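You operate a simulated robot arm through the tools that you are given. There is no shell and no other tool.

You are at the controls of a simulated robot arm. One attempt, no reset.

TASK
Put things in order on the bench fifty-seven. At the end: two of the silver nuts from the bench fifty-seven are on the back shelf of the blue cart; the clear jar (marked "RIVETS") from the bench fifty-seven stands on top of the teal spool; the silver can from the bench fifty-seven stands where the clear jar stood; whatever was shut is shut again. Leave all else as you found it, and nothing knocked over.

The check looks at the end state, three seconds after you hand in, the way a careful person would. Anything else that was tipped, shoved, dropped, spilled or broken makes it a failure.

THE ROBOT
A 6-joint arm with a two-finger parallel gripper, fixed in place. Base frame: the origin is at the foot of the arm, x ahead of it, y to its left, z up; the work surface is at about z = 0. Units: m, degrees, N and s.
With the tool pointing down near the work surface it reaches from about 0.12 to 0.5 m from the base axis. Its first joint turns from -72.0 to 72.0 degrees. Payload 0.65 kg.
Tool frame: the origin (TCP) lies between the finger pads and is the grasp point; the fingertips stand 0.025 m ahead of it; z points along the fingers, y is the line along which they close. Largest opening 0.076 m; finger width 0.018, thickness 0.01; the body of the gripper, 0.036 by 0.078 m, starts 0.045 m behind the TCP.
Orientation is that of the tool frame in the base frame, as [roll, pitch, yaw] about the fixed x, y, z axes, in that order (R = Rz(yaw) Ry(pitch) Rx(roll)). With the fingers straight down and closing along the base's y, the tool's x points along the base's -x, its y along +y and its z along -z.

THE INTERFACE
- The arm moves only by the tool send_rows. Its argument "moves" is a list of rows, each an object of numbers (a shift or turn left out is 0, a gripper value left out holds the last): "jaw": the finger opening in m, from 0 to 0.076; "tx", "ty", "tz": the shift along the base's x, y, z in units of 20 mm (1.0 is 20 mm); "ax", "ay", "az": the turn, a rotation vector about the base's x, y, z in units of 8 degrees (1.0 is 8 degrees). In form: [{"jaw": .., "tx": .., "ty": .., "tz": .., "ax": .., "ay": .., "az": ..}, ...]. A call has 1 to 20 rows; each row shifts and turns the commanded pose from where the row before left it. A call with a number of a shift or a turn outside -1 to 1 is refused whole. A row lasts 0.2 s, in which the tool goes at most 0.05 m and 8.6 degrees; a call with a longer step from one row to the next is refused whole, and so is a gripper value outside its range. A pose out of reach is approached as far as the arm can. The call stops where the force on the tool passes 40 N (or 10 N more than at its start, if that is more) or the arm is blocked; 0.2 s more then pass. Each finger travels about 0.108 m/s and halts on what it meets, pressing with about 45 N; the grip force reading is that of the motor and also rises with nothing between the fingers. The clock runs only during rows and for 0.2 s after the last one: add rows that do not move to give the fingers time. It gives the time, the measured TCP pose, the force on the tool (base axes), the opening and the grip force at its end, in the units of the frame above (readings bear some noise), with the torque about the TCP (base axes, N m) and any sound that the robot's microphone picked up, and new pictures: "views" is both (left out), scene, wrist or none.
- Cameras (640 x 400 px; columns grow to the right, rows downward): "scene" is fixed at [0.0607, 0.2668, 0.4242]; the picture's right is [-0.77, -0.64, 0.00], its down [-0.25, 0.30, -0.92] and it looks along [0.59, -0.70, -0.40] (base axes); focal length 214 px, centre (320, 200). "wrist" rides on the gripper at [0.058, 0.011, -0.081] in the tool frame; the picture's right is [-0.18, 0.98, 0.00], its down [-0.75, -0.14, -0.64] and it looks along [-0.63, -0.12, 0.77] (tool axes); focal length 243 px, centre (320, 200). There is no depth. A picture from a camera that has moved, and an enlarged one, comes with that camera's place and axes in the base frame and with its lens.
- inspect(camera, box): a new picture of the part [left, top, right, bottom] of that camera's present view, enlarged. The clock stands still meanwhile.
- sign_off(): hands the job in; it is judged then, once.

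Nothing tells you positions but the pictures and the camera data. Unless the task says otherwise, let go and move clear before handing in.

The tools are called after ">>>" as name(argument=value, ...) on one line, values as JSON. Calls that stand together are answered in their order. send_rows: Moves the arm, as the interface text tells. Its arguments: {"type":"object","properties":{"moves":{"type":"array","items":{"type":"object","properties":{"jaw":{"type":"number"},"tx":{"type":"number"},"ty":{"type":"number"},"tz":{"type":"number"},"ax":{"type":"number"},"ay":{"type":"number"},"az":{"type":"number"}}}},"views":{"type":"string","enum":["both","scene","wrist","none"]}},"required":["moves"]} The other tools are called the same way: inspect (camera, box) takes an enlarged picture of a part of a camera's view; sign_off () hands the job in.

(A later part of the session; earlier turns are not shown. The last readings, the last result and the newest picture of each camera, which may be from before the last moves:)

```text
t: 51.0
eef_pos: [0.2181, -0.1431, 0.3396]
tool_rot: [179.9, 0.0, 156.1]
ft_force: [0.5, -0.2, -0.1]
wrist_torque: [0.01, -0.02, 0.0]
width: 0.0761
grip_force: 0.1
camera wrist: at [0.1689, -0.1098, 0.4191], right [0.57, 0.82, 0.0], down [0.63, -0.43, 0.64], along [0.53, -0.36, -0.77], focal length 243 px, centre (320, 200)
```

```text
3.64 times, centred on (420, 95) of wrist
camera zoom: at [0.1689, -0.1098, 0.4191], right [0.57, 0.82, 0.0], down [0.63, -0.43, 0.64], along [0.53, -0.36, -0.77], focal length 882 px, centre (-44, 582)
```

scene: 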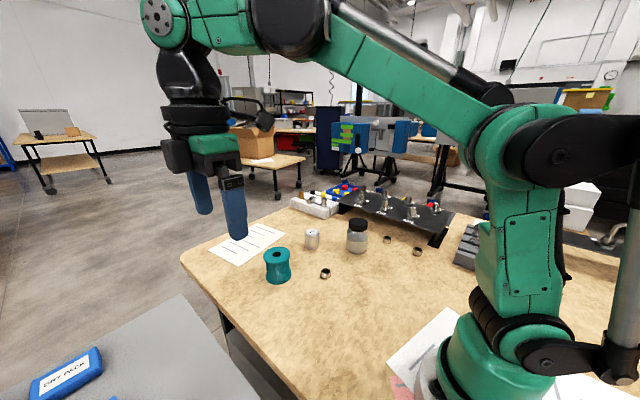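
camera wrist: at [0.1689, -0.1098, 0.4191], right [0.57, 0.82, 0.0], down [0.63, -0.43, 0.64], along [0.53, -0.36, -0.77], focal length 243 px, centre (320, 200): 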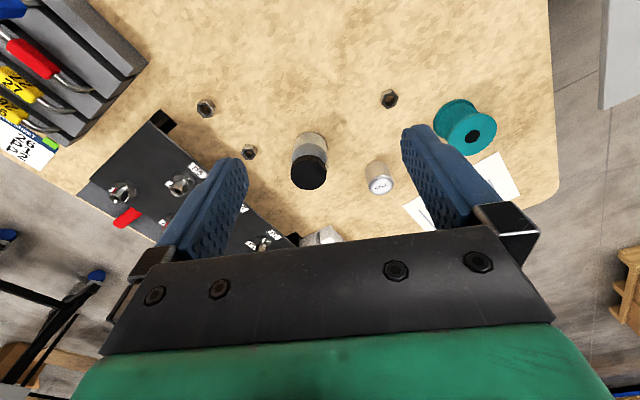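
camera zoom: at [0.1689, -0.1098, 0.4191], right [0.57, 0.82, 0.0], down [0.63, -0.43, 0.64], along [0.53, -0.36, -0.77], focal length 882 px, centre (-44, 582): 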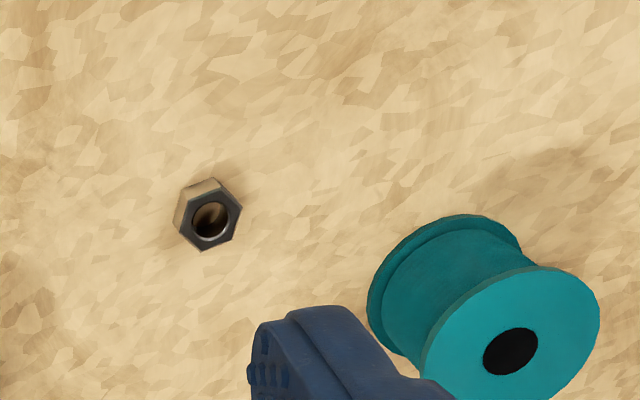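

All three nuts look silver, the can is marked "CELL", and the jar has a black lid. I'll start with the nut nearest the spool, moving above it to see its exact position and the angle of its flats.

>>> send_rows(moves=[{"tx": 0.672, "ty": 0.3, "tz": -1, "az": 0.332}, {"tx": 0.672, "ty": 0.3, "tz": -1, "az": 0.332}, {"tx": 0.672, "ty": 0.3, "tz": -1, "az": 0.332}, {"tx": 0.672, "ty": 0.3, "tz": -1, "az": 0.332}, {"tx": 0.672, "ty": 0.3, "tz": -1, "az": 0.332}, {"tx": 0.672, "ty": 0.3, "tz": -1, "az": 0.332}, {"tx": 0.672, "ty": 0.3, "tz": -1, "az": 0.332}, {"tx": 0.672, "ty": 0.3, "tz": -1, "az": 0.332}, {"tx": 0.672, "ty": 0.3, "tz": -1, "az": 0.332}, {}], views="wrist")

>>> inspect(camera="wrist", box=[260, 40, 380, 120])

```text
t: 53.2
eef_pos: [0.3392, -0.0892, 0.1606]
tool_rot: [-180.0, 0.1, -180.0]
ft_force: [-0.6, -0.1, -0.3]
wrist_torque: [-0.03, 0.01, -0.02]
width: 0.0762
grip_force: 0.0
camera wrist: at [0.2805, -0.0789, 0.2398], right [0.18, 0.98, 0.0], down [0.75, -0.14, 0.64], along [0.63, -0.12, -0.77], focal length 243 px, centre (320, 200)
```

wrist: 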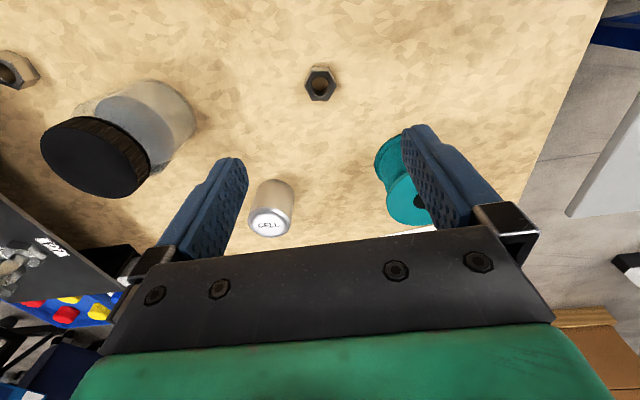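

```text
5.00 times, centred on (320, 80) of wrist
camera zoom: at [0.2805, -0.0789, 0.2398], right [0.18, 0.98, 0.0], down [0.75, -0.14, 0.64], along [0.63, -0.12, -0.77], focal length 1213 px, centre (320, 800)
```

zoom: 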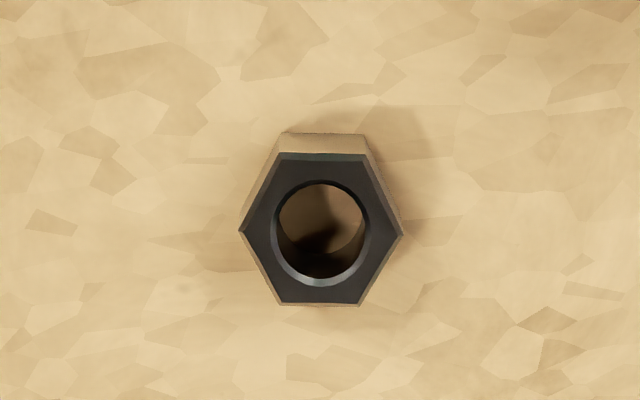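

The nut is directly below at (0.339,-0.090), about 24 mm across flats and 15 mm high. I'll turn about 20° to align with the flats, then lower and close on it.

>>> send_rows(moves=[{"az": 0.82, "tz": -0.5}, {"az": 0.82, "tz": -0.5}, {"az": 0.82, "tz": -0.5}, {"tz": -0.8, "ty": -0.04}, {"tz": -0.8}, {"tz": -0.8}, {"tz": -0.8}, {"tz": -0.8}, {"tz": -0.6}, {"tz": -0.43}, {}], views="wrist")

```text
t: 55.6
eef_pos: [0.3384, -0.0892, 0.0301]
tool_rot: [179.9, -0.1, -160.4]
ft_force: [0.2, -0.4, -0.7]
wrist_torque: [0.0, -0.03, -0.05]
width: 0.076
grip_force: 0.1
camera wrist: at [0.2799, -0.1002, 0.1086], right [-0.16, 0.99, 0.0], down [0.76, 0.12, 0.64], along [0.64, 0.1, -0.77], focal length 243 px, centre (320, 200)
```

wrist: 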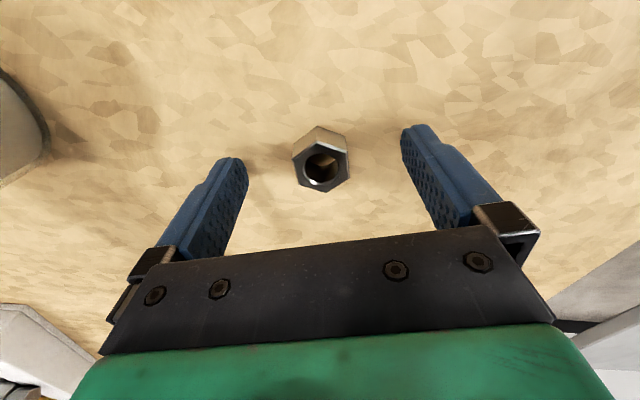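

The nut is centred and aligned between the fingers. Closing now.

>>> send_rows(moves=[{"jaw": 0.01}, {"jaw": 0.01}, {"jaw": 0.01}, {"jaw": 0.01}], views="wrist")

```text
t: 56.6
eef_pos: [0.3392, -0.0909, 0.0309]
tool_rot: [-180.0, 0.0, -160.3]
ft_force: [0.0, 0.1, 0.0]
wrist_torque: [-0.01, -0.04, -0.01]
width: 0.0238
grip_force: 40.0
camera wrist: at [0.28, -0.1003, 0.1087], right [-0.16, 0.99, 0.0], down [0.76, 0.12, 0.64], along [0.64, 0.1, -0.77], focal length 243 px, centre (320, 200)
```

wrist: 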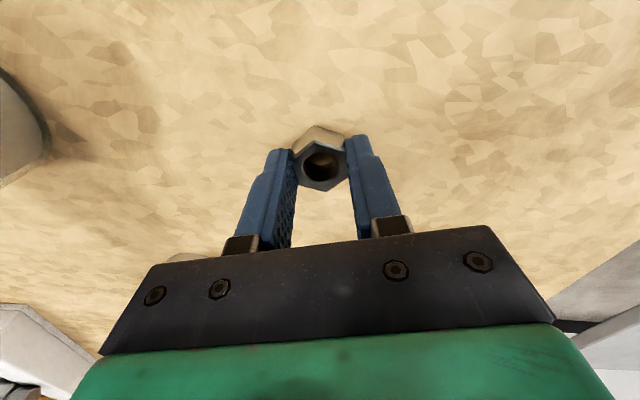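

The nut is gripped at 23.8 mm. I'll lift it and carry it high toward the cart, checking the deck on the way.

>>> send_rows(moves=[{"tz": 1}, {"tz": 1}, {"tz": 1}, {"tz": 1}, {"tz": 1}, {"tz": 1}, {"tz": 1}, {"tz": 1}, {"tz": 1}, {"tz": 1}], views="wrist")

>>> send_rows(moves=[{"ty": 1, "tx": -0.24, "az": 0.2}, {"ty": 1, "tx": -0.24, "az": 0.2}, {"ty": 1, "tx": -0.24, "az": 0.2}, {"ty": 1, "tx": -0.24, "az": 0.2}, {"ty": 1, "tx": -0.24, "az": 0.2}, {"ty": 1, "tx": -0.24, "az": 0.2}, {"ty": 1, "tx": -0.24, "az": 0.2}, {"ty": 1, "tx": -0.24, "az": 0.2}, {"ty": 1, "tx": -0.24, "az": 0.2}, {"ty": 1, "tx": -0.24, "az": 0.2}, {"ty": 1, "tx": -0.24, "az": 0.2}, {"ty": 1, "tx": -0.24, "az": 0.2}, {"ty": 1, "tx": -0.24, "az": 0.2}, {"ty": 1, "tx": -0.24, "az": 0.2}, {"ty": 1, "tx": -0.24, "az": 0.2}, {"ty": 1, "tx": -0.24, "az": 0.2}, {"ty": 1, "tx": -0.24, "az": 0.2}, {}], views="both")

```text
t: 58.8
eef_pos: [0.3369, -0.0903, 0.2311]
tool_rot: [-180.0, 0.0, -160.4]
ft_force: [0.2, 0.9, -0.1]
wrist_torque: [0.02, 0.0, 0.03]
width: 0.0239
grip_force: 40.3
camera wrist: at [0.2796, -0.0995, 0.3095], right [-0.16, 0.99, 0.0], down [0.76, 0.12, 0.64], along [0.64, 0.1, -0.77], focal length 243 px, centre (320, 200)
```

wrist: 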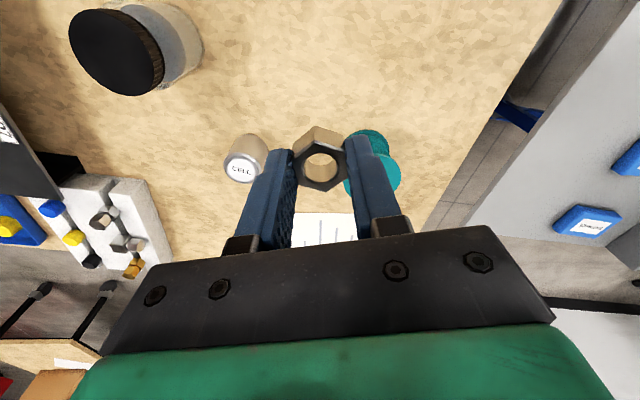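

```text
t: 62.6
eef_pos: [0.258, 0.2503, 0.2292]
tool_rot: [-180.0, -0.1, -133.2]
ft_force: [-0.9, -0.1, 0.7]
wrist_torque: [0.03, -0.02, 0.04]
width: 0.0241
grip_force: 40.6
camera wrist: at [0.2088, 0.2143, 0.3087], right [-0.59, 0.81, 0.0], down [0.62, 0.45, 0.64], along [0.52, 0.38, -0.77], focal length 243 px, centre (320, 200)
```

scene: 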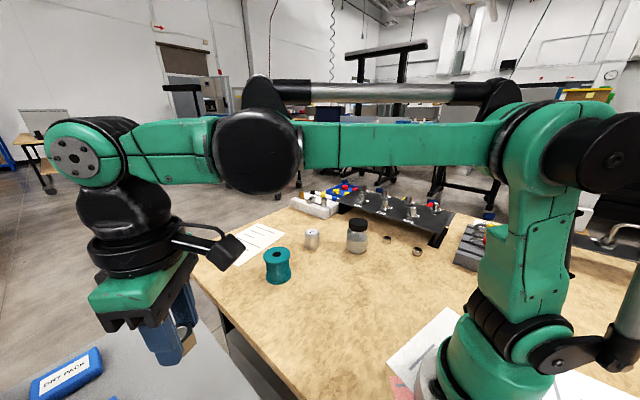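
wrist: 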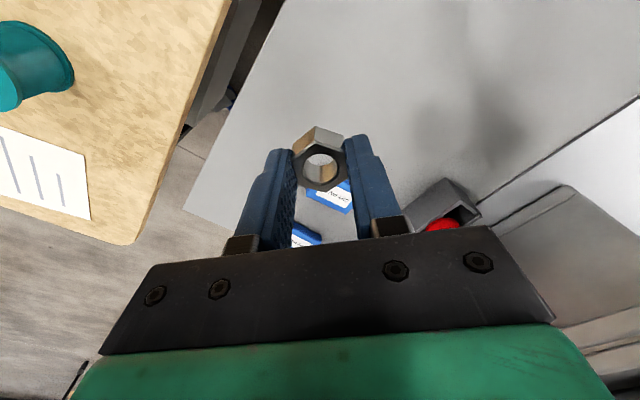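

>>> inspect(camera="wrist", box=[400, 60, 640, 260])

>>> inspect(camera="wrist", box=[170, 0, 640, 200])

```text
2.00 times, centred on (520, 160) of wrist
camera zoom: at [0.2088, 0.2143, 0.3087], right [-0.59, 0.81, 0.0], down [0.62, 0.45, 0.64], along [0.52, 0.38, -0.77], focal length 485 px, centre (-80, 280)
```

zoom: 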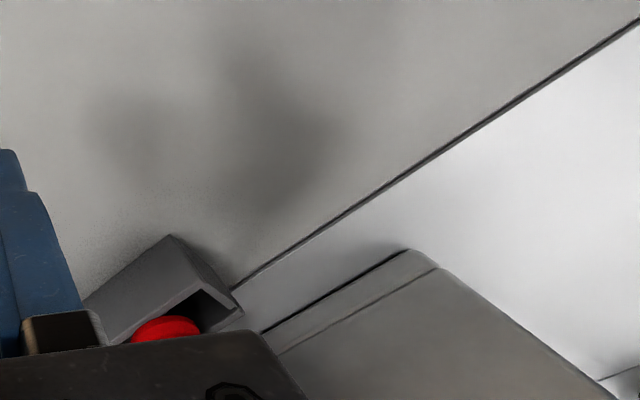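

```text
1.36 times, centred on (405, 100) of wrist
camera zoom: at [0.2088, 0.2143, 0.3087], right [-0.59, 0.81, 0.0], down [0.62, 0.45, 0.64], along [0.52, 0.38, -0.77], focal length 330 px, centre (204, 336)
```

zoom: 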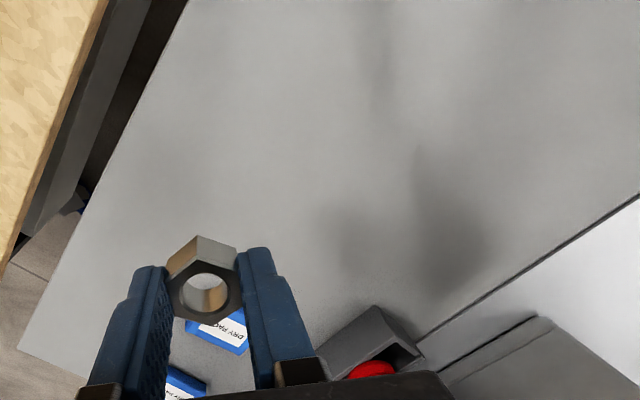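

The deck takes shadows and carries packs, so it's a real surface. Before committing, I'll keep holding the nut and take one low look under the deck through the gap to learn how the cart is built.

>>> send_rows(moves=[{"ty": -1, "tx": 0.4, "az": 0.3}, {"ty": -1, "tx": 0.4, "az": 0.3}, {"ty": -1, "tx": 0.4, "az": 0.3}, {"ty": -1, "tx": 0.4, "az": 0.3}, {"ty": -1, "tx": 0.4, "az": 0.3}, {"ty": -1, "tx": 0.4, "az": 0.3}, {"ty": -1, "tx": 0.4, "az": 0.3}, {"ty": -1, "tx": 0.4, "az": 0.3}, {"ty": -1, "tx": 0.4, "az": 0.3}, {"ty": -1, "tx": 0.4, "az": 0.3}, {"ty": -1, "tx": 0.4, "az": 0.3}, {"ty": -1, "tx": 0.4, "az": 0.3}, {"ty": -1, "tx": 0.4, "az": 0.3}, {"ty": -1, "tx": 0.4, "az": 0.3}, {"ty": -1, "tx": 0.4, "az": 0.3}, {"ty": -1, "az": 0.3}, {"ty": -1, "az": 0.3}, {"ty": -1, "az": 0.3}], views="none")

>>> send_rows(moves=[{"ax": 1, "tz": -0.3, "ty": -0.3}, {"ax": 1, "tz": -0.3, "ty": -0.3}, {"ax": 1, "tz": -0.3, "ty": -0.3}, {"ax": 1, "ty": -0.3}, {"ax": 1}], views="wrist")

>>> inspect(camera="wrist", box=[100, 0, 420, 200])

>>> inspect(camera="wrist", box=[320, 0, 640, 200])

```text
t: 66.4
eef_pos: [0.3764, -0.1119, 0.231]
tool_rot: [179.9, -0.1, -90.0]
ft_force: [0.2, -0.1, 0.8]
wrist_torque: [0.02, -0.01, 0.0]
width: 0.0235
grip_force: 39.6
```

```text
t: 67.6
eef_pos: [0.3768, -0.135, 0.2137]
tool_rot: [-179.9, 40.1, -89.9]
ft_force: [0.8, 0.1, -0.3]
wrist_torque: [-0.01, -0.03, 0.03]
width: 0.024
grip_force: 39.6
camera wrist: at [0.3656, -0.2316, 0.2353], right [-0.98, 0.14, 0.12], down [0.14, 0.16, 0.98], along [0.12, 0.98, -0.18], focal length 243 px, centre (320, 200)
```

wrist: 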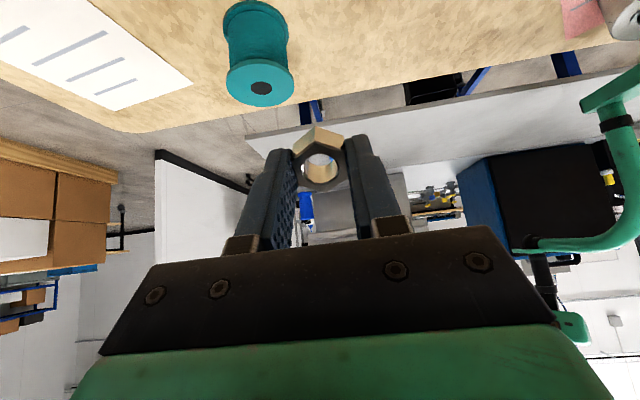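

```text
2.00 times, centred on (260, 100) of wrist
camera zoom: at [0.3656, -0.2316, 0.2353], right [-0.98, 0.14, 0.12], down [0.14, 0.16, 0.98], along [0.12, 0.98, -0.18], focal length 485 px, centre (440, 400)
```

zoom: 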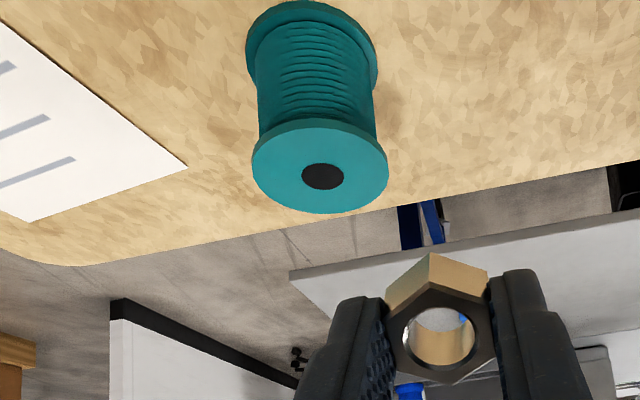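

```text
2.00 times, centred on (480, 100) of wrist
camera zoom: at [0.3656, -0.2316, 0.2353], right [-0.98, 0.14, 0.12], down [0.14, 0.16, 0.98], along [0.12, 0.98, -0.18], focal length 485 px, centre (0, 400)
```

zoom: 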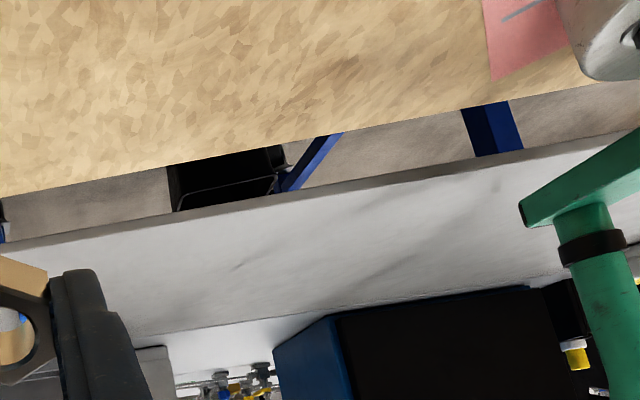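

Blue tubular framing and a black bin sit under the grey deck, so I'm confident this is the blue cart. I'll take the nut to a clear spot on the deck near (0.274,0.406), toward the back and as far out as the arm reaches.

>>> send_rows(moves=[{"ax": -1, "ty": 1}, {"ax": -1, "ty": 1}, {"ax": -1, "ty": 1}, {"ax": -1, "ty": 1}, {"ax": -1, "ty": 1}, {"ty": 1, "tx": -0.3, "az": -0.25}, {"ty": 1, "tx": -0.3, "az": -0.25}, {"ty": 1, "tx": -0.3, "az": -0.25}, {"ty": 1, "tx": -0.3, "az": -0.25}, {"ty": 1, "tx": -0.3, "az": -0.25}, {"ty": 1, "tx": -0.3, "az": -0.25}, {"ty": 1, "tx": -0.3, "az": -0.25}, {"ty": 1, "tx": -0.3, "az": -0.25}, {"ty": 1, "tx": -0.3, "az": -0.25}, {"ty": 1, "tx": -0.3, "az": -0.25}, {"ty": 1, "tx": -0.3, "az": -0.25}, {"ty": 1, "tx": -0.3, "az": -0.25}, {"ty": 1, "tx": -0.3, "az": -0.25}, {"ty": 1, "tx": -0.3, "az": -0.25}], views="none")

>>> send_rows(moves=[{"ty": 1, "tx": -0.3, "az": -0.25}, {"ty": 1, "tx": -0.3, "az": -0.25}, {"ty": 1, "tx": -0.3, "az": -0.25}, {"ty": 1, "tz": -0.3}, {"ty": 1, "tz": -0.5}, {"ty": 1, "tz": -0.5}, {"ty": 1, "tz": -0.5}, {}], views="both")

```text
t: 71.6
eef_pos: [0.2914, 0.246, 0.2146]
tool_rot: [179.9, -0.1, -118.1]
ft_force: [0.6, 0.8, -0.1]
wrist_torque: [0.01, 0.01, 0.03]
width: 0.0239
grip_force: 39.6
```

```text
t: 73.4
eef_pos: [0.2745, 0.384, 0.1755]
tool_rot: [180.0, 0.1, -123.9]
ft_force: [-0.1, -0.3, -0.4]
wrist_torque: [-0.04, 0.0, 0.01]
width: 0.024
grip_force: 39.8
camera wrist: at [0.2335, 0.3424, 0.2554], right [-0.71, 0.7, 0.0], down [0.54, 0.55, 0.64], along [0.45, 0.46, -0.77], focal length 243 px, centre (320, 200)
```

scene: 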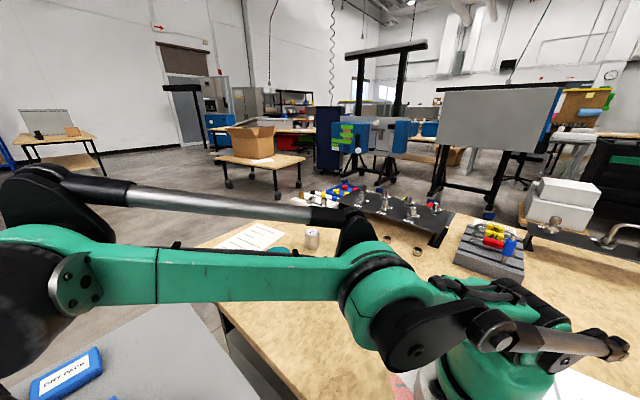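
wrist: 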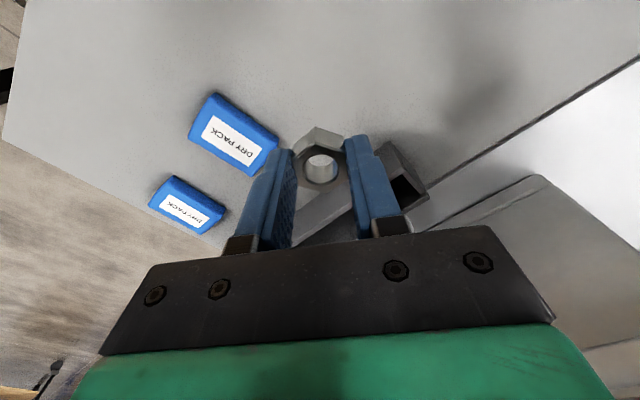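

Below the tool the deck is clear, with the nearest pack off to the side. I'm descending carefully.

>>> send_rows(moves=[{"tz": -0.8, "ty": 0.4}, {"tz": -0.8, "ty": 0.4}, {"tz": -0.8}, {"tz": -0.8}, {"tz": -0.8}, {"tz": -0.8}, {"tz": -0.8}, {"tz": -0.4}, {}], views="both")

```text
t: 75.4
eef_pos: [0.2745, 0.4006, 0.0552]
tool_rot: [180.0, 0.0, -124.1]
ft_force: [0.2, 0.2, -0.4]
wrist_torque: [-0.05, -0.05, 0.0]
width: 0.0238
grip_force: 40.0
camera wrist: at [0.2327, 0.3589, 0.1342], right [-0.71, 0.7, 0.0], down [0.54, 0.55, 0.64], along [0.45, 0.46, -0.77], focal length 243 px, centre (320, 200)
```

scene: 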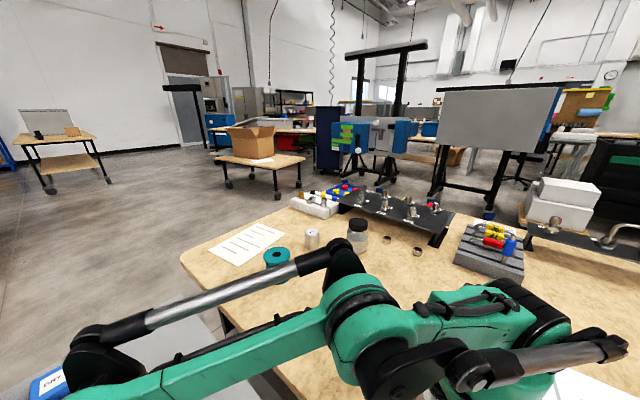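
wrist: 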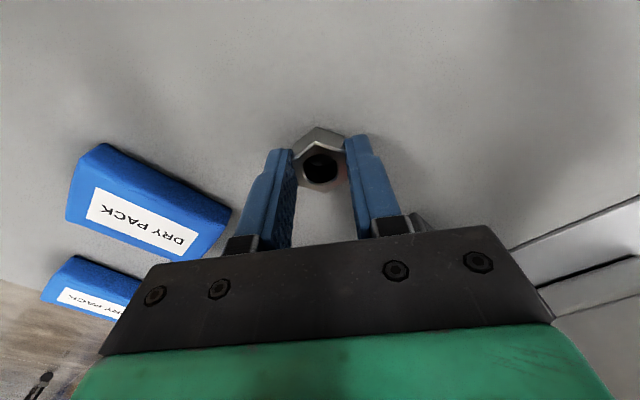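

>>> send_rows(moves=[{"tz": -0.1}, {"tz": -0.1}, {"tz": -0.1}, {"tz": -0.1}, {}], views="none")

>>> send_rows(moves=[{"tz": -0.1}, {"tz": -0.1}, {"tz": -0.1}, {}], views="none")

```text
t: 76.6
eef_pos: [0.276, 0.4018, 0.049]
tool_rot: [-180.0, 0.1, -124.0]
ft_force: [-1.8, 0.0, 33.0]
wrist_torque: [0.13, 0.04, 0.04]
width: 0.0237
grip_force: 40.2
```

```text
t: 76.9
eef_pos: [0.2742, 0.4012, 0.0485]
tool_rot: [-180.0, 0.2, -123.8]
ft_force: [-0.8, 0.1, 12.6]
wrist_torque: [0.02, 0.07, -0.05]
width: 0.0237
grip_force: 39.8
stopped in row 1: the force on the tool passed its limit at 51 N (the readings are from after the stop); the commanded pose is now the measured one
```

The nut touched the deck at about z = 0.018 for the surface. I'm opening the fingers gently.

>>> send_rows(moves=[{"tz": 0.02, "jaw": 0.03}, {"jaw": 0.045}, {"jaw": 0.045}, {}], views="wrist")

```text
t: 77.9
eef_pos: [0.2752, 0.4016, 0.049]
tool_rot: [179.9, 0.0, -123.9]
ft_force: [-8.5, 4.7, 11.1]
wrist_torque: [-0.07, 0.04, -0.12]
width: 0.0365
grip_force: 0.0
camera wrist: at [0.233, 0.3595, 0.1276], right [-0.71, 0.7, 0.0], down [0.54, 0.55, 0.64], along [0.45, 0.46, -0.77], focal length 243 px, centre (320, 200)
```

wrist: 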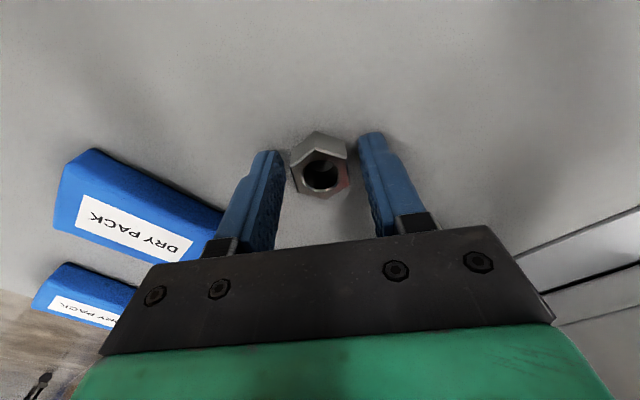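

The left fingertip seems to be rubbing on the deck as it opens. I'll raise slightly and check that the forces vanish.

>>> send_rows(moves=[{"tz": 0.1}, {"tz": 0.15}, {}], views="wrist")

```text
t: 78.7
eef_pos: [0.275, 0.4005, 0.054]
tool_rot: [180.0, 0.0, -123.9]
ft_force: [-1.0, 0.6, 0.0]
wrist_torque: [0.0, 0.02, 0.0]
width: 0.045
grip_force: 0.0
camera wrist: at [0.2333, 0.3596, 0.1332], right [-0.71, 0.7, 0.0], down [0.54, 0.55, 0.64], along [0.45, 0.46, -0.77], focal length 243 px, centre (320, 200)
```

wrist: 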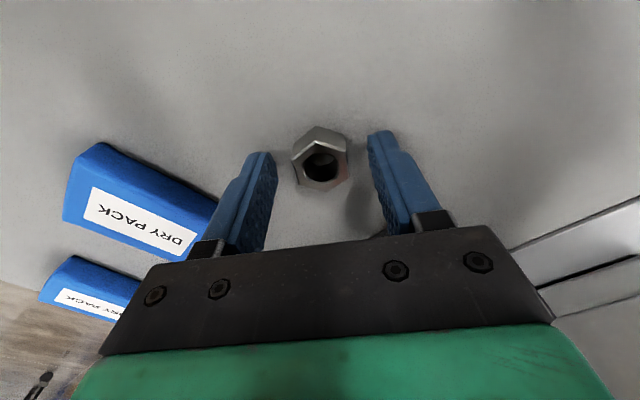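

The nut now sits flat on the deck and the packs haven't moved. The deck surface is at about z = 0.023. I'll lift off and cross over to the far-right nut.

>>> send_rows(moves=[{"tz": 0.5}, {"tz": 1}, {"tz": 1}, {"tz": 1}, {"tz": 1}, {"tz": 1}, {"tz": 1}, {"tz": 1}, {"tz": 1, "jaw": 0.076}, {"tz": 1}, {"tz": 0.5}], views="wrist")

>>> send_rows(moves=[{"ty": -1, "tx": 0.1, "az": -0.48}, {"ty": -1, "tx": 0.1, "az": -0.48}, {"ty": -1, "tx": 0.1, "az": -0.48}, {"ty": -1, "tx": 0.1, "az": -0.48}, {"ty": -1, "tx": 0.1, "az": -0.48}, {"ty": -1, "tx": 0.1, "az": -0.48}, {"ty": -1, "tx": 0.1, "az": -0.48}, {"ty": -1, "tx": 0.1, "az": -0.48}, {"ty": -1, "tx": 0.1, "az": -0.48}, {"ty": -1, "tx": 0.1, "az": -0.48}, {"ty": -1, "az": -0.48}, {"ty": -1, "az": -0.48}, {"ty": -1, "az": -0.48}, {"ty": -1, "az": -0.48}, {"ty": -1, "az": -0.48}, {"ty": -1, "az": -0.48}, {"ty": -1, "az": -0.48}, {"ty": -1, "az": -0.48}, {"ty": -1, "az": -0.48}, {"ty": -1, "az": -0.48}], views="none")

>>> send_rows(moves=[{"ty": -1, "tx": -0.34, "az": -0.48}, {"ty": -1, "tx": -0.34, "az": -0.48}, {"ty": -1, "tx": -0.34, "az": -0.48}, {"ty": -1, "tx": -0.34, "az": -0.48}, {"ty": -1, "tx": -0.34, "az": -0.48}, {"ty": -1, "tx": -0.34, "az": -0.48}, {"ty": -1, "tx": -0.34, "az": -0.48}, {"ty": -1, "tx": -0.34, "az": -0.48}, {"ty": -1, "tx": -0.34, "az": -0.48}, {"ty": -1, "tx": -0.34, "az": -0.48}, {"ty": -1, "tx": -0.34, "az": -0.48}, {"ty": -1, "tx": -0.34, "az": -0.48}, {"ty": -1, "tx": -0.34, "az": -0.48}, {"ty": -1, "tx": -0.34, "az": -0.48}, {"ty": -1, "tx": -0.34, "az": -0.48}, {"ty": -1, "tx": -0.34, "az": -0.48}, {"ty": -0.5, "tx": -0.34, "az": -0.48}, {"tz": -1, "az": -0.25}, {"tz": -1}, {"tz": -1}], views="both")

```text
t: 81.1
eef_pos: [0.2619, 0.3819, 0.2048]
tool_rot: [180.0, -0.1, -124.0]
ft_force: [0.3, 0.1, -0.2]
wrist_torque: [-0.01, -0.02, -0.01]
width: 0.0758
grip_force: 0.1
out of reach, approached as far as the arm can: row 6, 7, 8, 9, 10
camera wrist: at [0.2197, 0.34, 0.2842], right [-0.71, 0.7, 0.0], down [0.54, 0.55, 0.64], along [0.45, 0.46, -0.77], focal length 243 px, centre (320, 200)
```

wrist: 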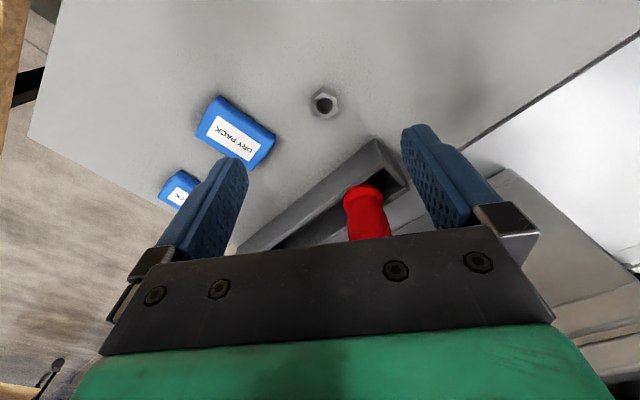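

```text
t: 85.3
eef_pos: [0.3895, 0.0479, 0.237]
tool_rot: [180.0, 0.0, 159.1]
ft_force: [-0.2, 0.1, -0.1]
wrist_torque: [0.02, 0.0, 0.01]
width: 0.0759
grip_force: 0.0
out of reach, approached as far as the arm can: row 3, 4, 5, 6, 7, 8, 9, 10, 11, 12, 13, 14, 15, 16, 17, 18, 19
```

```text
t: 89.5
eef_pos: [0.3296, -0.2995, 0.1971]
tool_rot: [180.0, 0.0, 91.9]
ft_force: [-1.4, -0.6, 0.1]
wrist_torque: [0.0, 0.01, 0.01]
width: 0.0761
grip_force: 0.1
out of reach, approached as far as the arm can: row 1, 2, 3, 4, 5, 6, 8, 19, 20
camera wrist: at [0.3373, -0.24, 0.2762], right [0.99, -0.15, 0.0], down [-0.12, -0.76, 0.64], along [-0.1, -0.64, -0.77], focal length 243 px, centre (320, 200)
```

scene: 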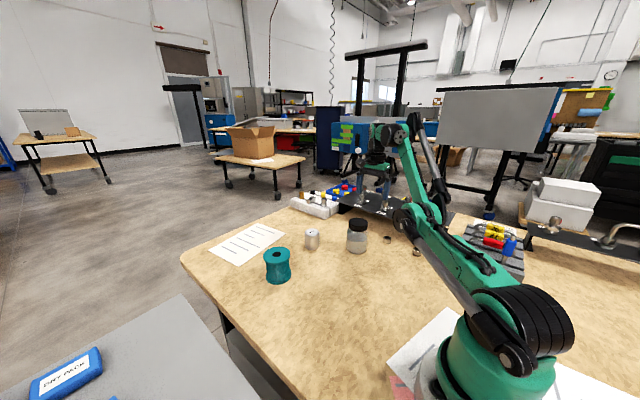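
wrist: 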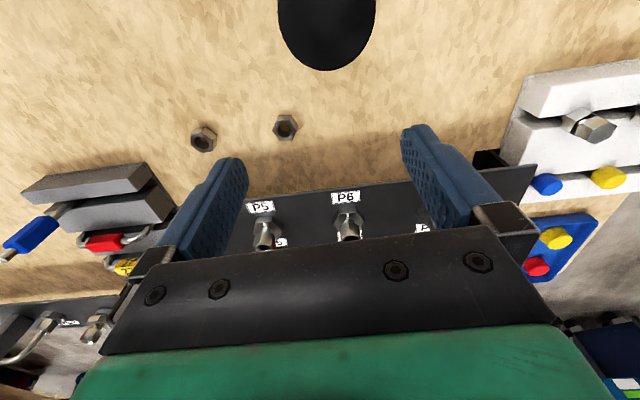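

Some high waypoints were out of reach, but the arm ended near (0.33,-0.30,0.20). The middle nut is close at (0.284,-0.349), with 5 cm clearance to the panel, so I'll use that one and move above it.

>>> send_rows(moves=[{"tx": -0.57, "ty": -0.62, "tz": -0.6}, {"tx": -0.57, "ty": -0.62, "tz": -0.6}, {"tx": -0.57, "ty": -0.62, "tz": -0.6}, {"tx": -0.57, "ty": -0.62, "tz": -0.6}, {}], views="wrist")

>>> inspect(camera="wrist", box=[260, 40, 380, 120])

```text
t: 90.7
eef_pos: [0.297, -0.3628, 0.1642]
tool_rot: [180.0, 0.0, 92.0]
ft_force: [-0.2, 0.0, 0.8]
wrist_torque: [0.02, 0.01, 0.0]
width: 0.0761
grip_force: 0.1
out of reach, approached as far as the arm can: row 1, 2, 3, 4
camera wrist: at [0.3065, -0.3046, 0.2425], right [0.99, -0.15, 0.0], down [-0.11, -0.76, 0.64], along [-0.1, -0.64, -0.77], focal length 243 px, centre (320, 200)
```

wrist: 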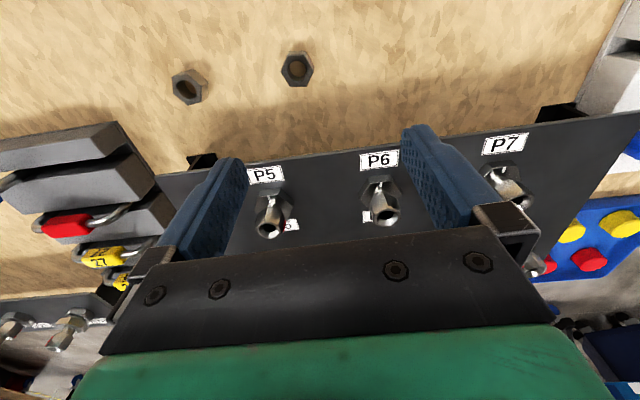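

```text
5.00 times, centred on (320, 80) of wrist
camera zoom: at [0.3065, -0.3046, 0.2425], right [0.99, -0.15, 0.0], down [-0.11, -0.76, 0.64], along [-0.1, -0.64, -0.77], focal length 1213 px, centre (320, 800)
```

zoom: 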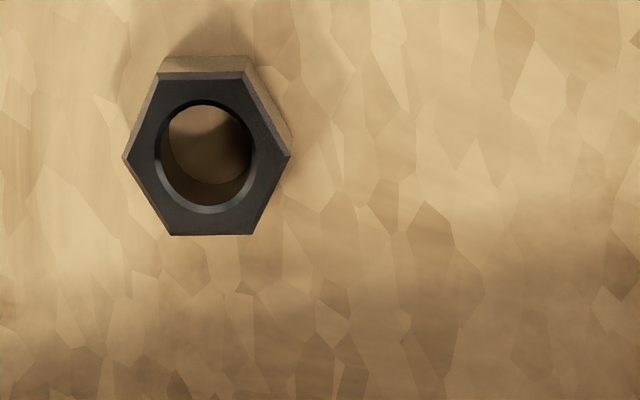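

>>> send_rows(moves=[{"tz": -1}, {}], views="none")

```text
t: 91.3
eef_pos: [0.3042, -0.3698, 0.1484]
tool_rot: [-179.9, -0.1, 92.0]
ft_force: [-0.8, 0.4, 0.2]
wrist_torque: [0.0, 0.01, 0.01]
width: 0.0758
grip_force: 0.0
out of reach, approached as far as the arm can: row 1
```

>>> send_rows(moves=[{"ty": 1, "tx": -0.5}, {"ty": 1, "tx": -0.5}, {}], views="none")

```text
t: 92.1
eef_pos: [0.3052, -0.3536, 0.1677]
tool_rot: [179.9, 0.0, 91.9]
ft_force: [-0.7, -0.7, -0.1]
wrist_torque: [-0.01, -0.01, 0.03]
width: 0.076
grip_force: 0.1
out of reach, approached as far as the arm can: row 1, 2
```

The arm seems to have flipped into a low-elbow posture during the far reach. I'll look before moving further.

>>> send_rows(moves=[{}], views="both")

>>> inspect(camera="scene", box=[320, 100, 620, 400])

```text
t: 92.5
eef_pos: [0.3051, -0.3542, 0.167]
tool_rot: [180.0, 0.0, 91.9]
ft_force: [-0.2, -0.1, 0.7]
wrist_torque: [0.0, 0.01, -0.01]
width: 0.076
grip_force: 0.0
camera wrist: at [0.3133, -0.2958, 0.2463], right [0.99, -0.15, 0.0], down [-0.12, -0.76, 0.64], along [-0.1, -0.64, -0.77], focal length 243 px, centre (320, 200)
```

scene: 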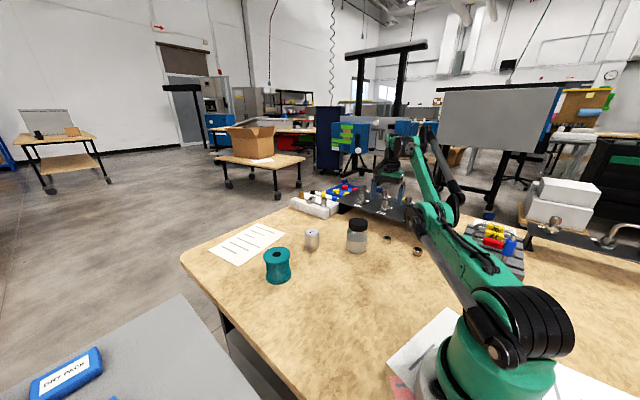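
wrist: 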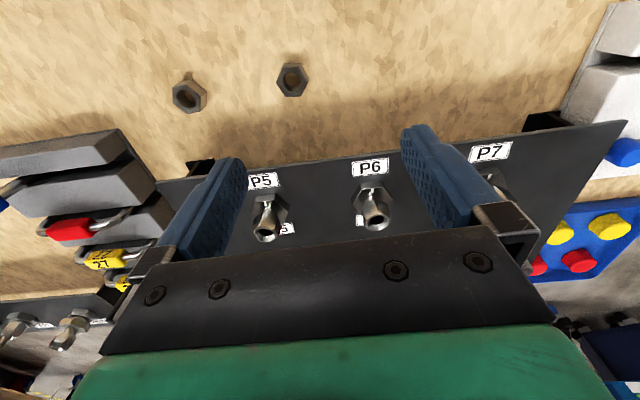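

```text
1.33 times, centred on (470, 250) of scene
camera zoom: at [0.0607, 0.2668, 0.4242], right [-0.77, -0.64, 0.0], down [-0.25, 0.3, -0.92], along [0.59, -0.7, -0.4], focal length 286 px, centre (120, 133)
```

zoom: 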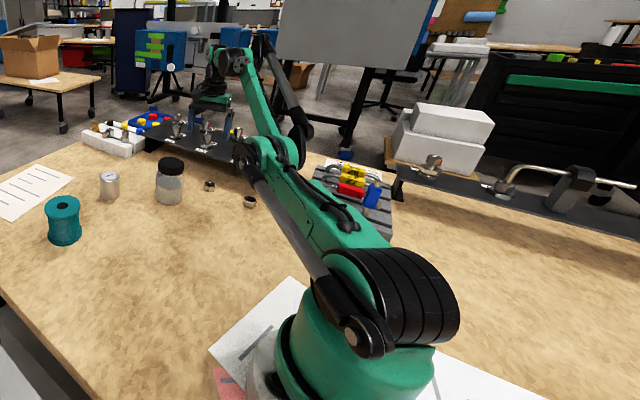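

The elbow is indeed bent the wrong way and stuck near its limit. I'll swing at safe height to the open area ahead, then go up and out to straighten the arm and come down to restore the elbow-up posture.

>>> send_rows(moves=[{"tx": 0.52, "ty": 0.94, "tz": 0.15, "az": 0.68}, {"tx": 0.52, "ty": 0.94, "tz": 0.15, "az": 0.68}, {"tx": 0.52, "ty": 0.94, "tz": 0.15, "az": 0.68}, {"tx": 0.52, "ty": 0.94, "tz": 0.15, "az": 0.68}, {"tx": 0.52, "ty": 0.94, "tz": 0.15, "az": 0.68}, {"tx": 0.52, "ty": 0.94, "tz": 0.15, "az": 0.68}, {"tx": 0.52, "ty": 0.94, "tz": 0.15, "az": 0.68}, {"tx": 0.52, "ty": 0.94, "tz": 0.15, "az": 0.68}, {"tx": 0.52, "ty": 0.94, "tz": 0.15, "az": 0.68}, {"tx": 0.52, "ty": 0.94, "tz": 0.15, "az": 0.68}, {"tx": 0.52, "ty": 0.94, "tz": 0.15, "az": 0.68}, {"tx": 0.52, "ty": 0.94, "tz": 0.15, "az": 0.68}, {"tx": 0.52, "ty": 0.94, "tz": 0.15, "az": 0.68}, {"tx": 0.52, "ty": 0.94, "tz": 0.15, "az": 0.68}, {}], views="scene")

```text
t: 95.7
eef_pos: [0.4499, -0.0941, 0.2147]
tool_rot: [180.0, 0.0, 168.3]
ft_force: [0.1, -0.1, 0.3]
wrist_torque: [0.01, 0.03, 0.02]
width: 0.0759
grip_force: 0.0
out of reach, approached as far as the arm can: row 1, 2, 4, 14
```

scene: 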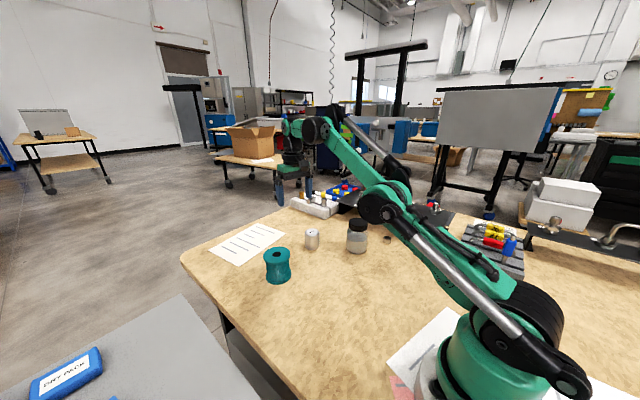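

>>> send_rows(moves=[{"tx": 1, "tz": 0.5}, {"tx": 1, "tz": 0.5}, {"tz": -1, "tx": 0.3}, {"tz": -1, "tx": 0.3}, {"tz": -1, "tx": 0.3}, {"tz": -1, "tx": 0.3}, {}], views="scene")

```text
t: 97.3
eef_pos: [0.4738, -0.094, 0.136]
tool_rot: [180.0, -0.1, 168.1]
ft_force: [0.4, 0.3, 0.7]
wrist_torque: [-0.02, 0.01, 0.01]
width: 0.0758
grip_force: 0.1
out of reach, approached as far as the arm can: row 1, 2
```

scene: 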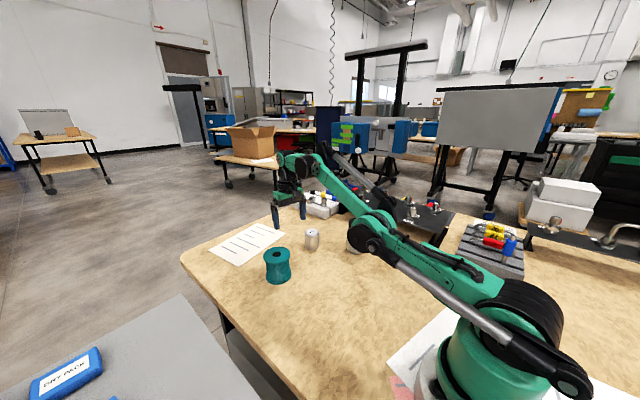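

>>> send_rows(moves=[{"tx": 1, "tz": 1}, {"tx": 1, "tz": 1}, {"tx": 1, "tz": 1}, {"tx": 1, "tz": 1}, {"tx": 1}, {"tx": 1}, {"tx": 1, "tz": -1}, {"tx": 1, "tz": -1}, {"tx": 1, "tz": -1}, {"tx": 1, "tz": -1}, {"tx": 1, "tz": -1}, {"tx": 0.5, "tz": -1}, {}], views="scene")

```text
t: 100.1
eef_pos: [0.4924, -0.083, 0.0629]
tool_rot: [180.0, 0.2, 168.1]
ft_force: [-0.6, 0.3, 0.3]
wrist_torque: [0.0, -0.01, 0.01]
width: 0.0759
grip_force: 0.1
out of reach, approached as far as the arm can: row 1, 2, 3, 4, 5, 6, 7, 8, 9, 10, 11, 12
```

scene: 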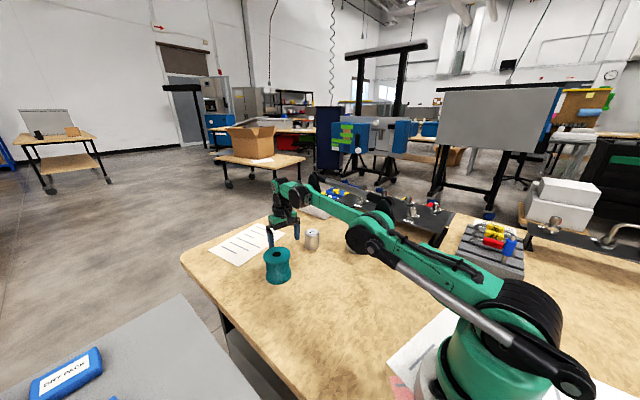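

The tool ended lower than intended but between the spool and can without touching either. I'll close the fingers for clearance and pull inward and up to see whether the elbow bends the right way.

>>> send_rows(moves=[{"jaw": 0.01}, {"jaw": 0.01}, {"tx": -0.5}, {"tx": -0.5}, {"tx": -1, "tz": 0.2}, {"tx": -1, "tz": 0.3}, {"tx": -1, "tz": 0.5}, {}], views="both")

```text
t: 101.9
eef_pos: [0.4115, -0.0819, 0.083]
tool_rot: [-179.9, 0.1, 168.0]
ft_force: [0.3, 0.5, -0.2]
wrist_torque: [-0.01, 0.01, 0.0]
width: 0.0099
grip_force: 0.1
camera wrist: at [0.357, -0.0593, 0.1614], right [0.38, 0.92, 0.0], down [0.71, -0.29, 0.64], along [0.59, -0.25, -0.77], focal length 243 px, centre (320, 200)
```

scene: 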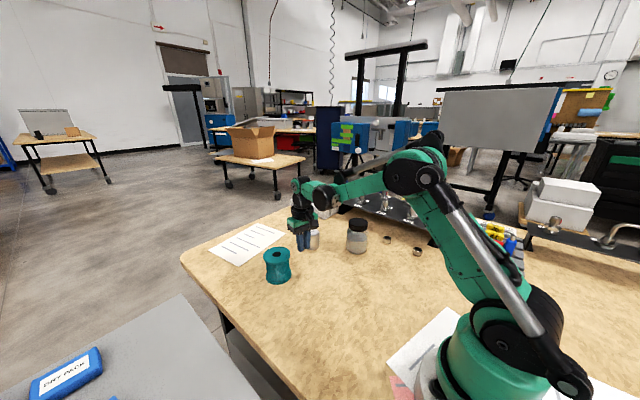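
wrist: 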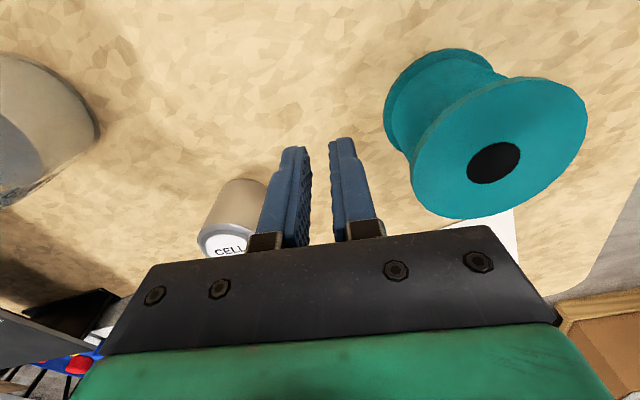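

The elbow is up again. From now on I'll stay inside the reach boundary. Next I'll retract, then go above the rightmost nut at about (0.185,-0.346), which is the most comfortable reach.

>>> send_rows(moves=[{"tx": -1, "tz": 1}, {"tx": -1, "tz": 1}, {"tx": -1, "tz": 1}, {"tx": -1, "tz": 1}, {"tx": -1, "tz": 1}, {"tx": -1, "tz": 1, "jaw": 0.076}], views="none")

>>> send_rows(moves=[{"tx": -0.4, "ty": -0.98, "az": -0.73}, {"tx": -0.4, "ty": -0.98, "az": -0.73}, {"tx": -0.4, "ty": -0.98, "az": -0.73}, {"tx": -0.4, "ty": -0.98, "az": -0.73}, {"tx": -0.4, "ty": -0.98, "az": -0.73}, {"tx": -0.4, "ty": -0.98, "az": -0.73}, {"tx": -0.4, "ty": -0.98, "az": -0.73}, {"tx": -0.4, "ty": -0.98, "az": -0.73}, {"tx": -0.4, "ty": -0.98, "az": -0.73}, {"tx": -0.4, "ty": -0.98, "az": -0.73}, {"tx": -0.4, "ty": -0.98, "az": -0.73}, {"tx": -0.4, "ty": -0.98, "az": -0.73}, {"tx": -0.4, "ty": -0.98, "az": -0.73}, {}], views="both")

>>> inspect(camera="wrist", box=[240, 20, 400, 140])

```text
t: 103.3
eef_pos: [0.2908, -0.083, 0.2029]
tool_rot: [-180.0, 0.0, 168.1]
ft_force: [-0.1, -0.7, 0.0]
wrist_torque: [0.0, -0.03, 0.0]
width: 0.0759
grip_force: 0.0
```

```text
t: 106.3
eef_pos: [0.1876, -0.3371, 0.2028]
tool_rot: [179.9, -0.1, 92.2]
ft_force: [-0.2, -0.5, -0.3]
wrist_torque: [-0.02, -0.01, 0.01]
width: 0.076
grip_force: 0.0
camera wrist: at [0.1955, -0.2769, 0.2812], right [0.99, -0.15, 0.0], down [-0.11, -0.76, 0.64], along [-0.09, -0.64, -0.77], focal length 243 px, centre (320, 200)
```

scene: 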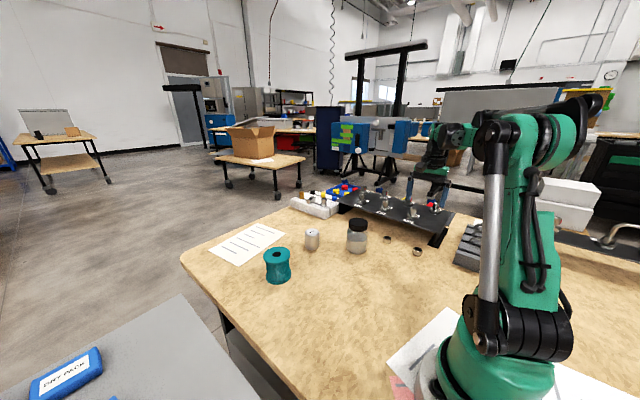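
wrist: 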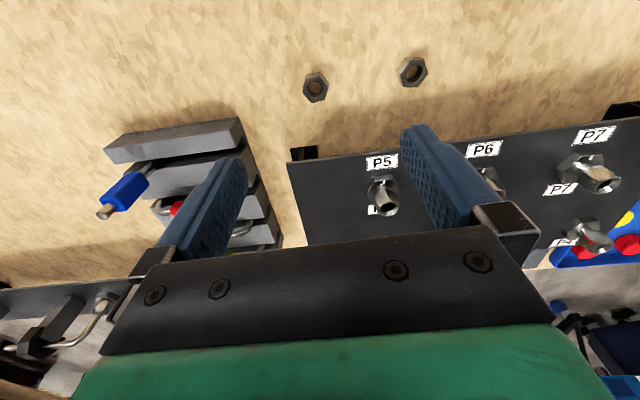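

```text
3.33 times, centred on (320, 80) of wrist
camera zoom: at [0.1955, -0.2769, 0.2812], right [0.99, -0.15, 0.0], down [-0.11, -0.76, 0.64], along [-0.09, -0.64, -0.77], focal length 809 px, centre (320, 600)
```

zoom: 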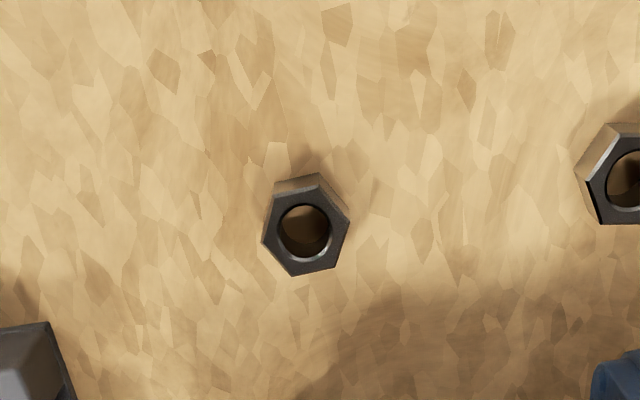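

The nut is at (0.181,-0.349) and its flats need a turn of about +30°. I'll turn, centre over it and come down to check.

>>> send_rows(moves=[{"az": 0.94, "tx": -0.16, "ty": -0.3}, {"az": 0.94, "tx": -0.17, "ty": -0.32}, {"az": 0.94, "tz": -0.8}, {"az": 0.93, "tz": -0.8}, {"tz": -0.9}, {"tz": -0.9}, {"tz": -0.8}, {"tz": -0.8}, {}], views="wrist")

```text
t: 108.3
eef_pos: [0.1814, -0.3463, 0.1034]
tool_rot: [-179.9, 0.0, 122.2]
ft_force: [-0.3, 0.4, -0.6]
wrist_torque: [-0.04, 0.0, 0.02]
width: 0.0762
grip_force: 0.1
camera wrist: at [0.1594, -0.2924, 0.1807], right [0.93, 0.37, 0.0], down [0.28, -0.71, 0.64], along [0.24, -0.6, -0.77], focal length 243 px, centre (320, 200)
```

wrist: 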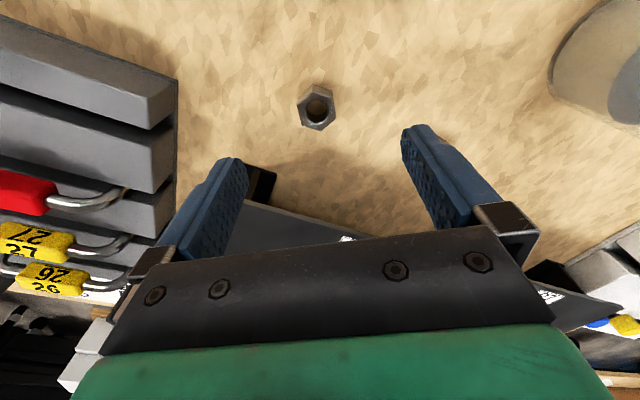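

>>> send_rows(moves=[{"tz": -0.9, "jaw": 0.055}, {"tz": -0.9}, {"tz": -0.9}, {"tz": -0.6}, {"tz": -0.34}, {}], views="wrist")

```text
t: 109.7
eef_pos: [0.1816, -0.349, 0.0288]
tool_rot: [180.0, 0.0, 122.2]
ft_force: [0.3, -0.3, 0.0]
wrist_torque: [0.01, -0.02, 0.01]
width: 0.0552
grip_force: 0.2
camera wrist: at [0.1595, -0.2926, 0.1079], right [0.93, 0.37, 0.0], down [0.28, -0.71, 0.64], along [0.24, -0.6, -0.77], focal length 243 px, centre (320, 200)
```

wrist: 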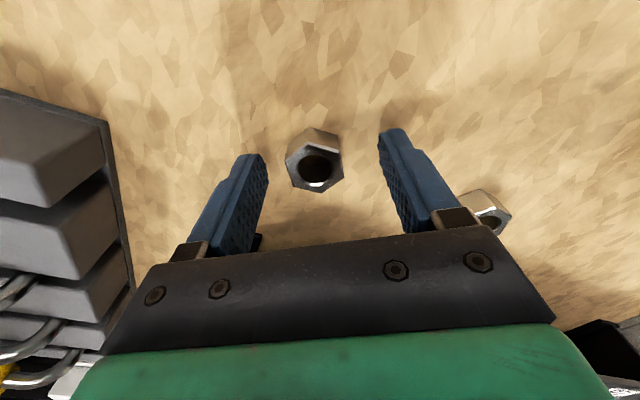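

>>> send_rows(moves=[{"jaw": 0.01}, {"jaw": 0.01}, {"jaw": 0.01}, {"jaw": 0.01}], views="wrist")

```text
t: 110.7
eef_pos: [0.182, -0.3481, 0.0293]
tool_rot: [180.0, 0.0, 122.2]
ft_force: [-0.1, -0.6, 0.3]
wrist_torque: [-0.01, -0.04, 0.0]
width: 0.0239
grip_force: 40.0
camera wrist: at [0.1594, -0.2927, 0.1081], right [0.93, 0.37, 0.0], down [0.28, -0.71, 0.64], along [0.24, -0.6, -0.77], focal length 243 px, centre (320, 200)
```

wrist: 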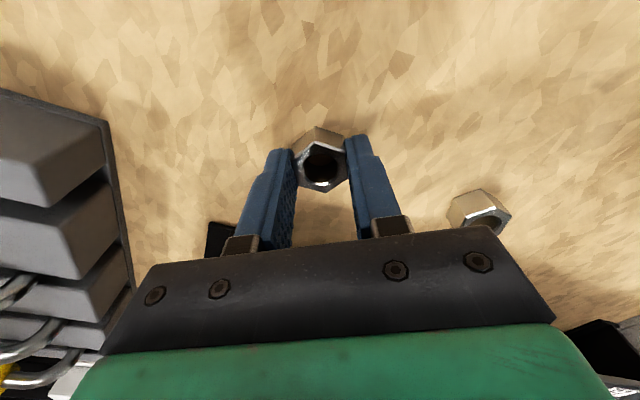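

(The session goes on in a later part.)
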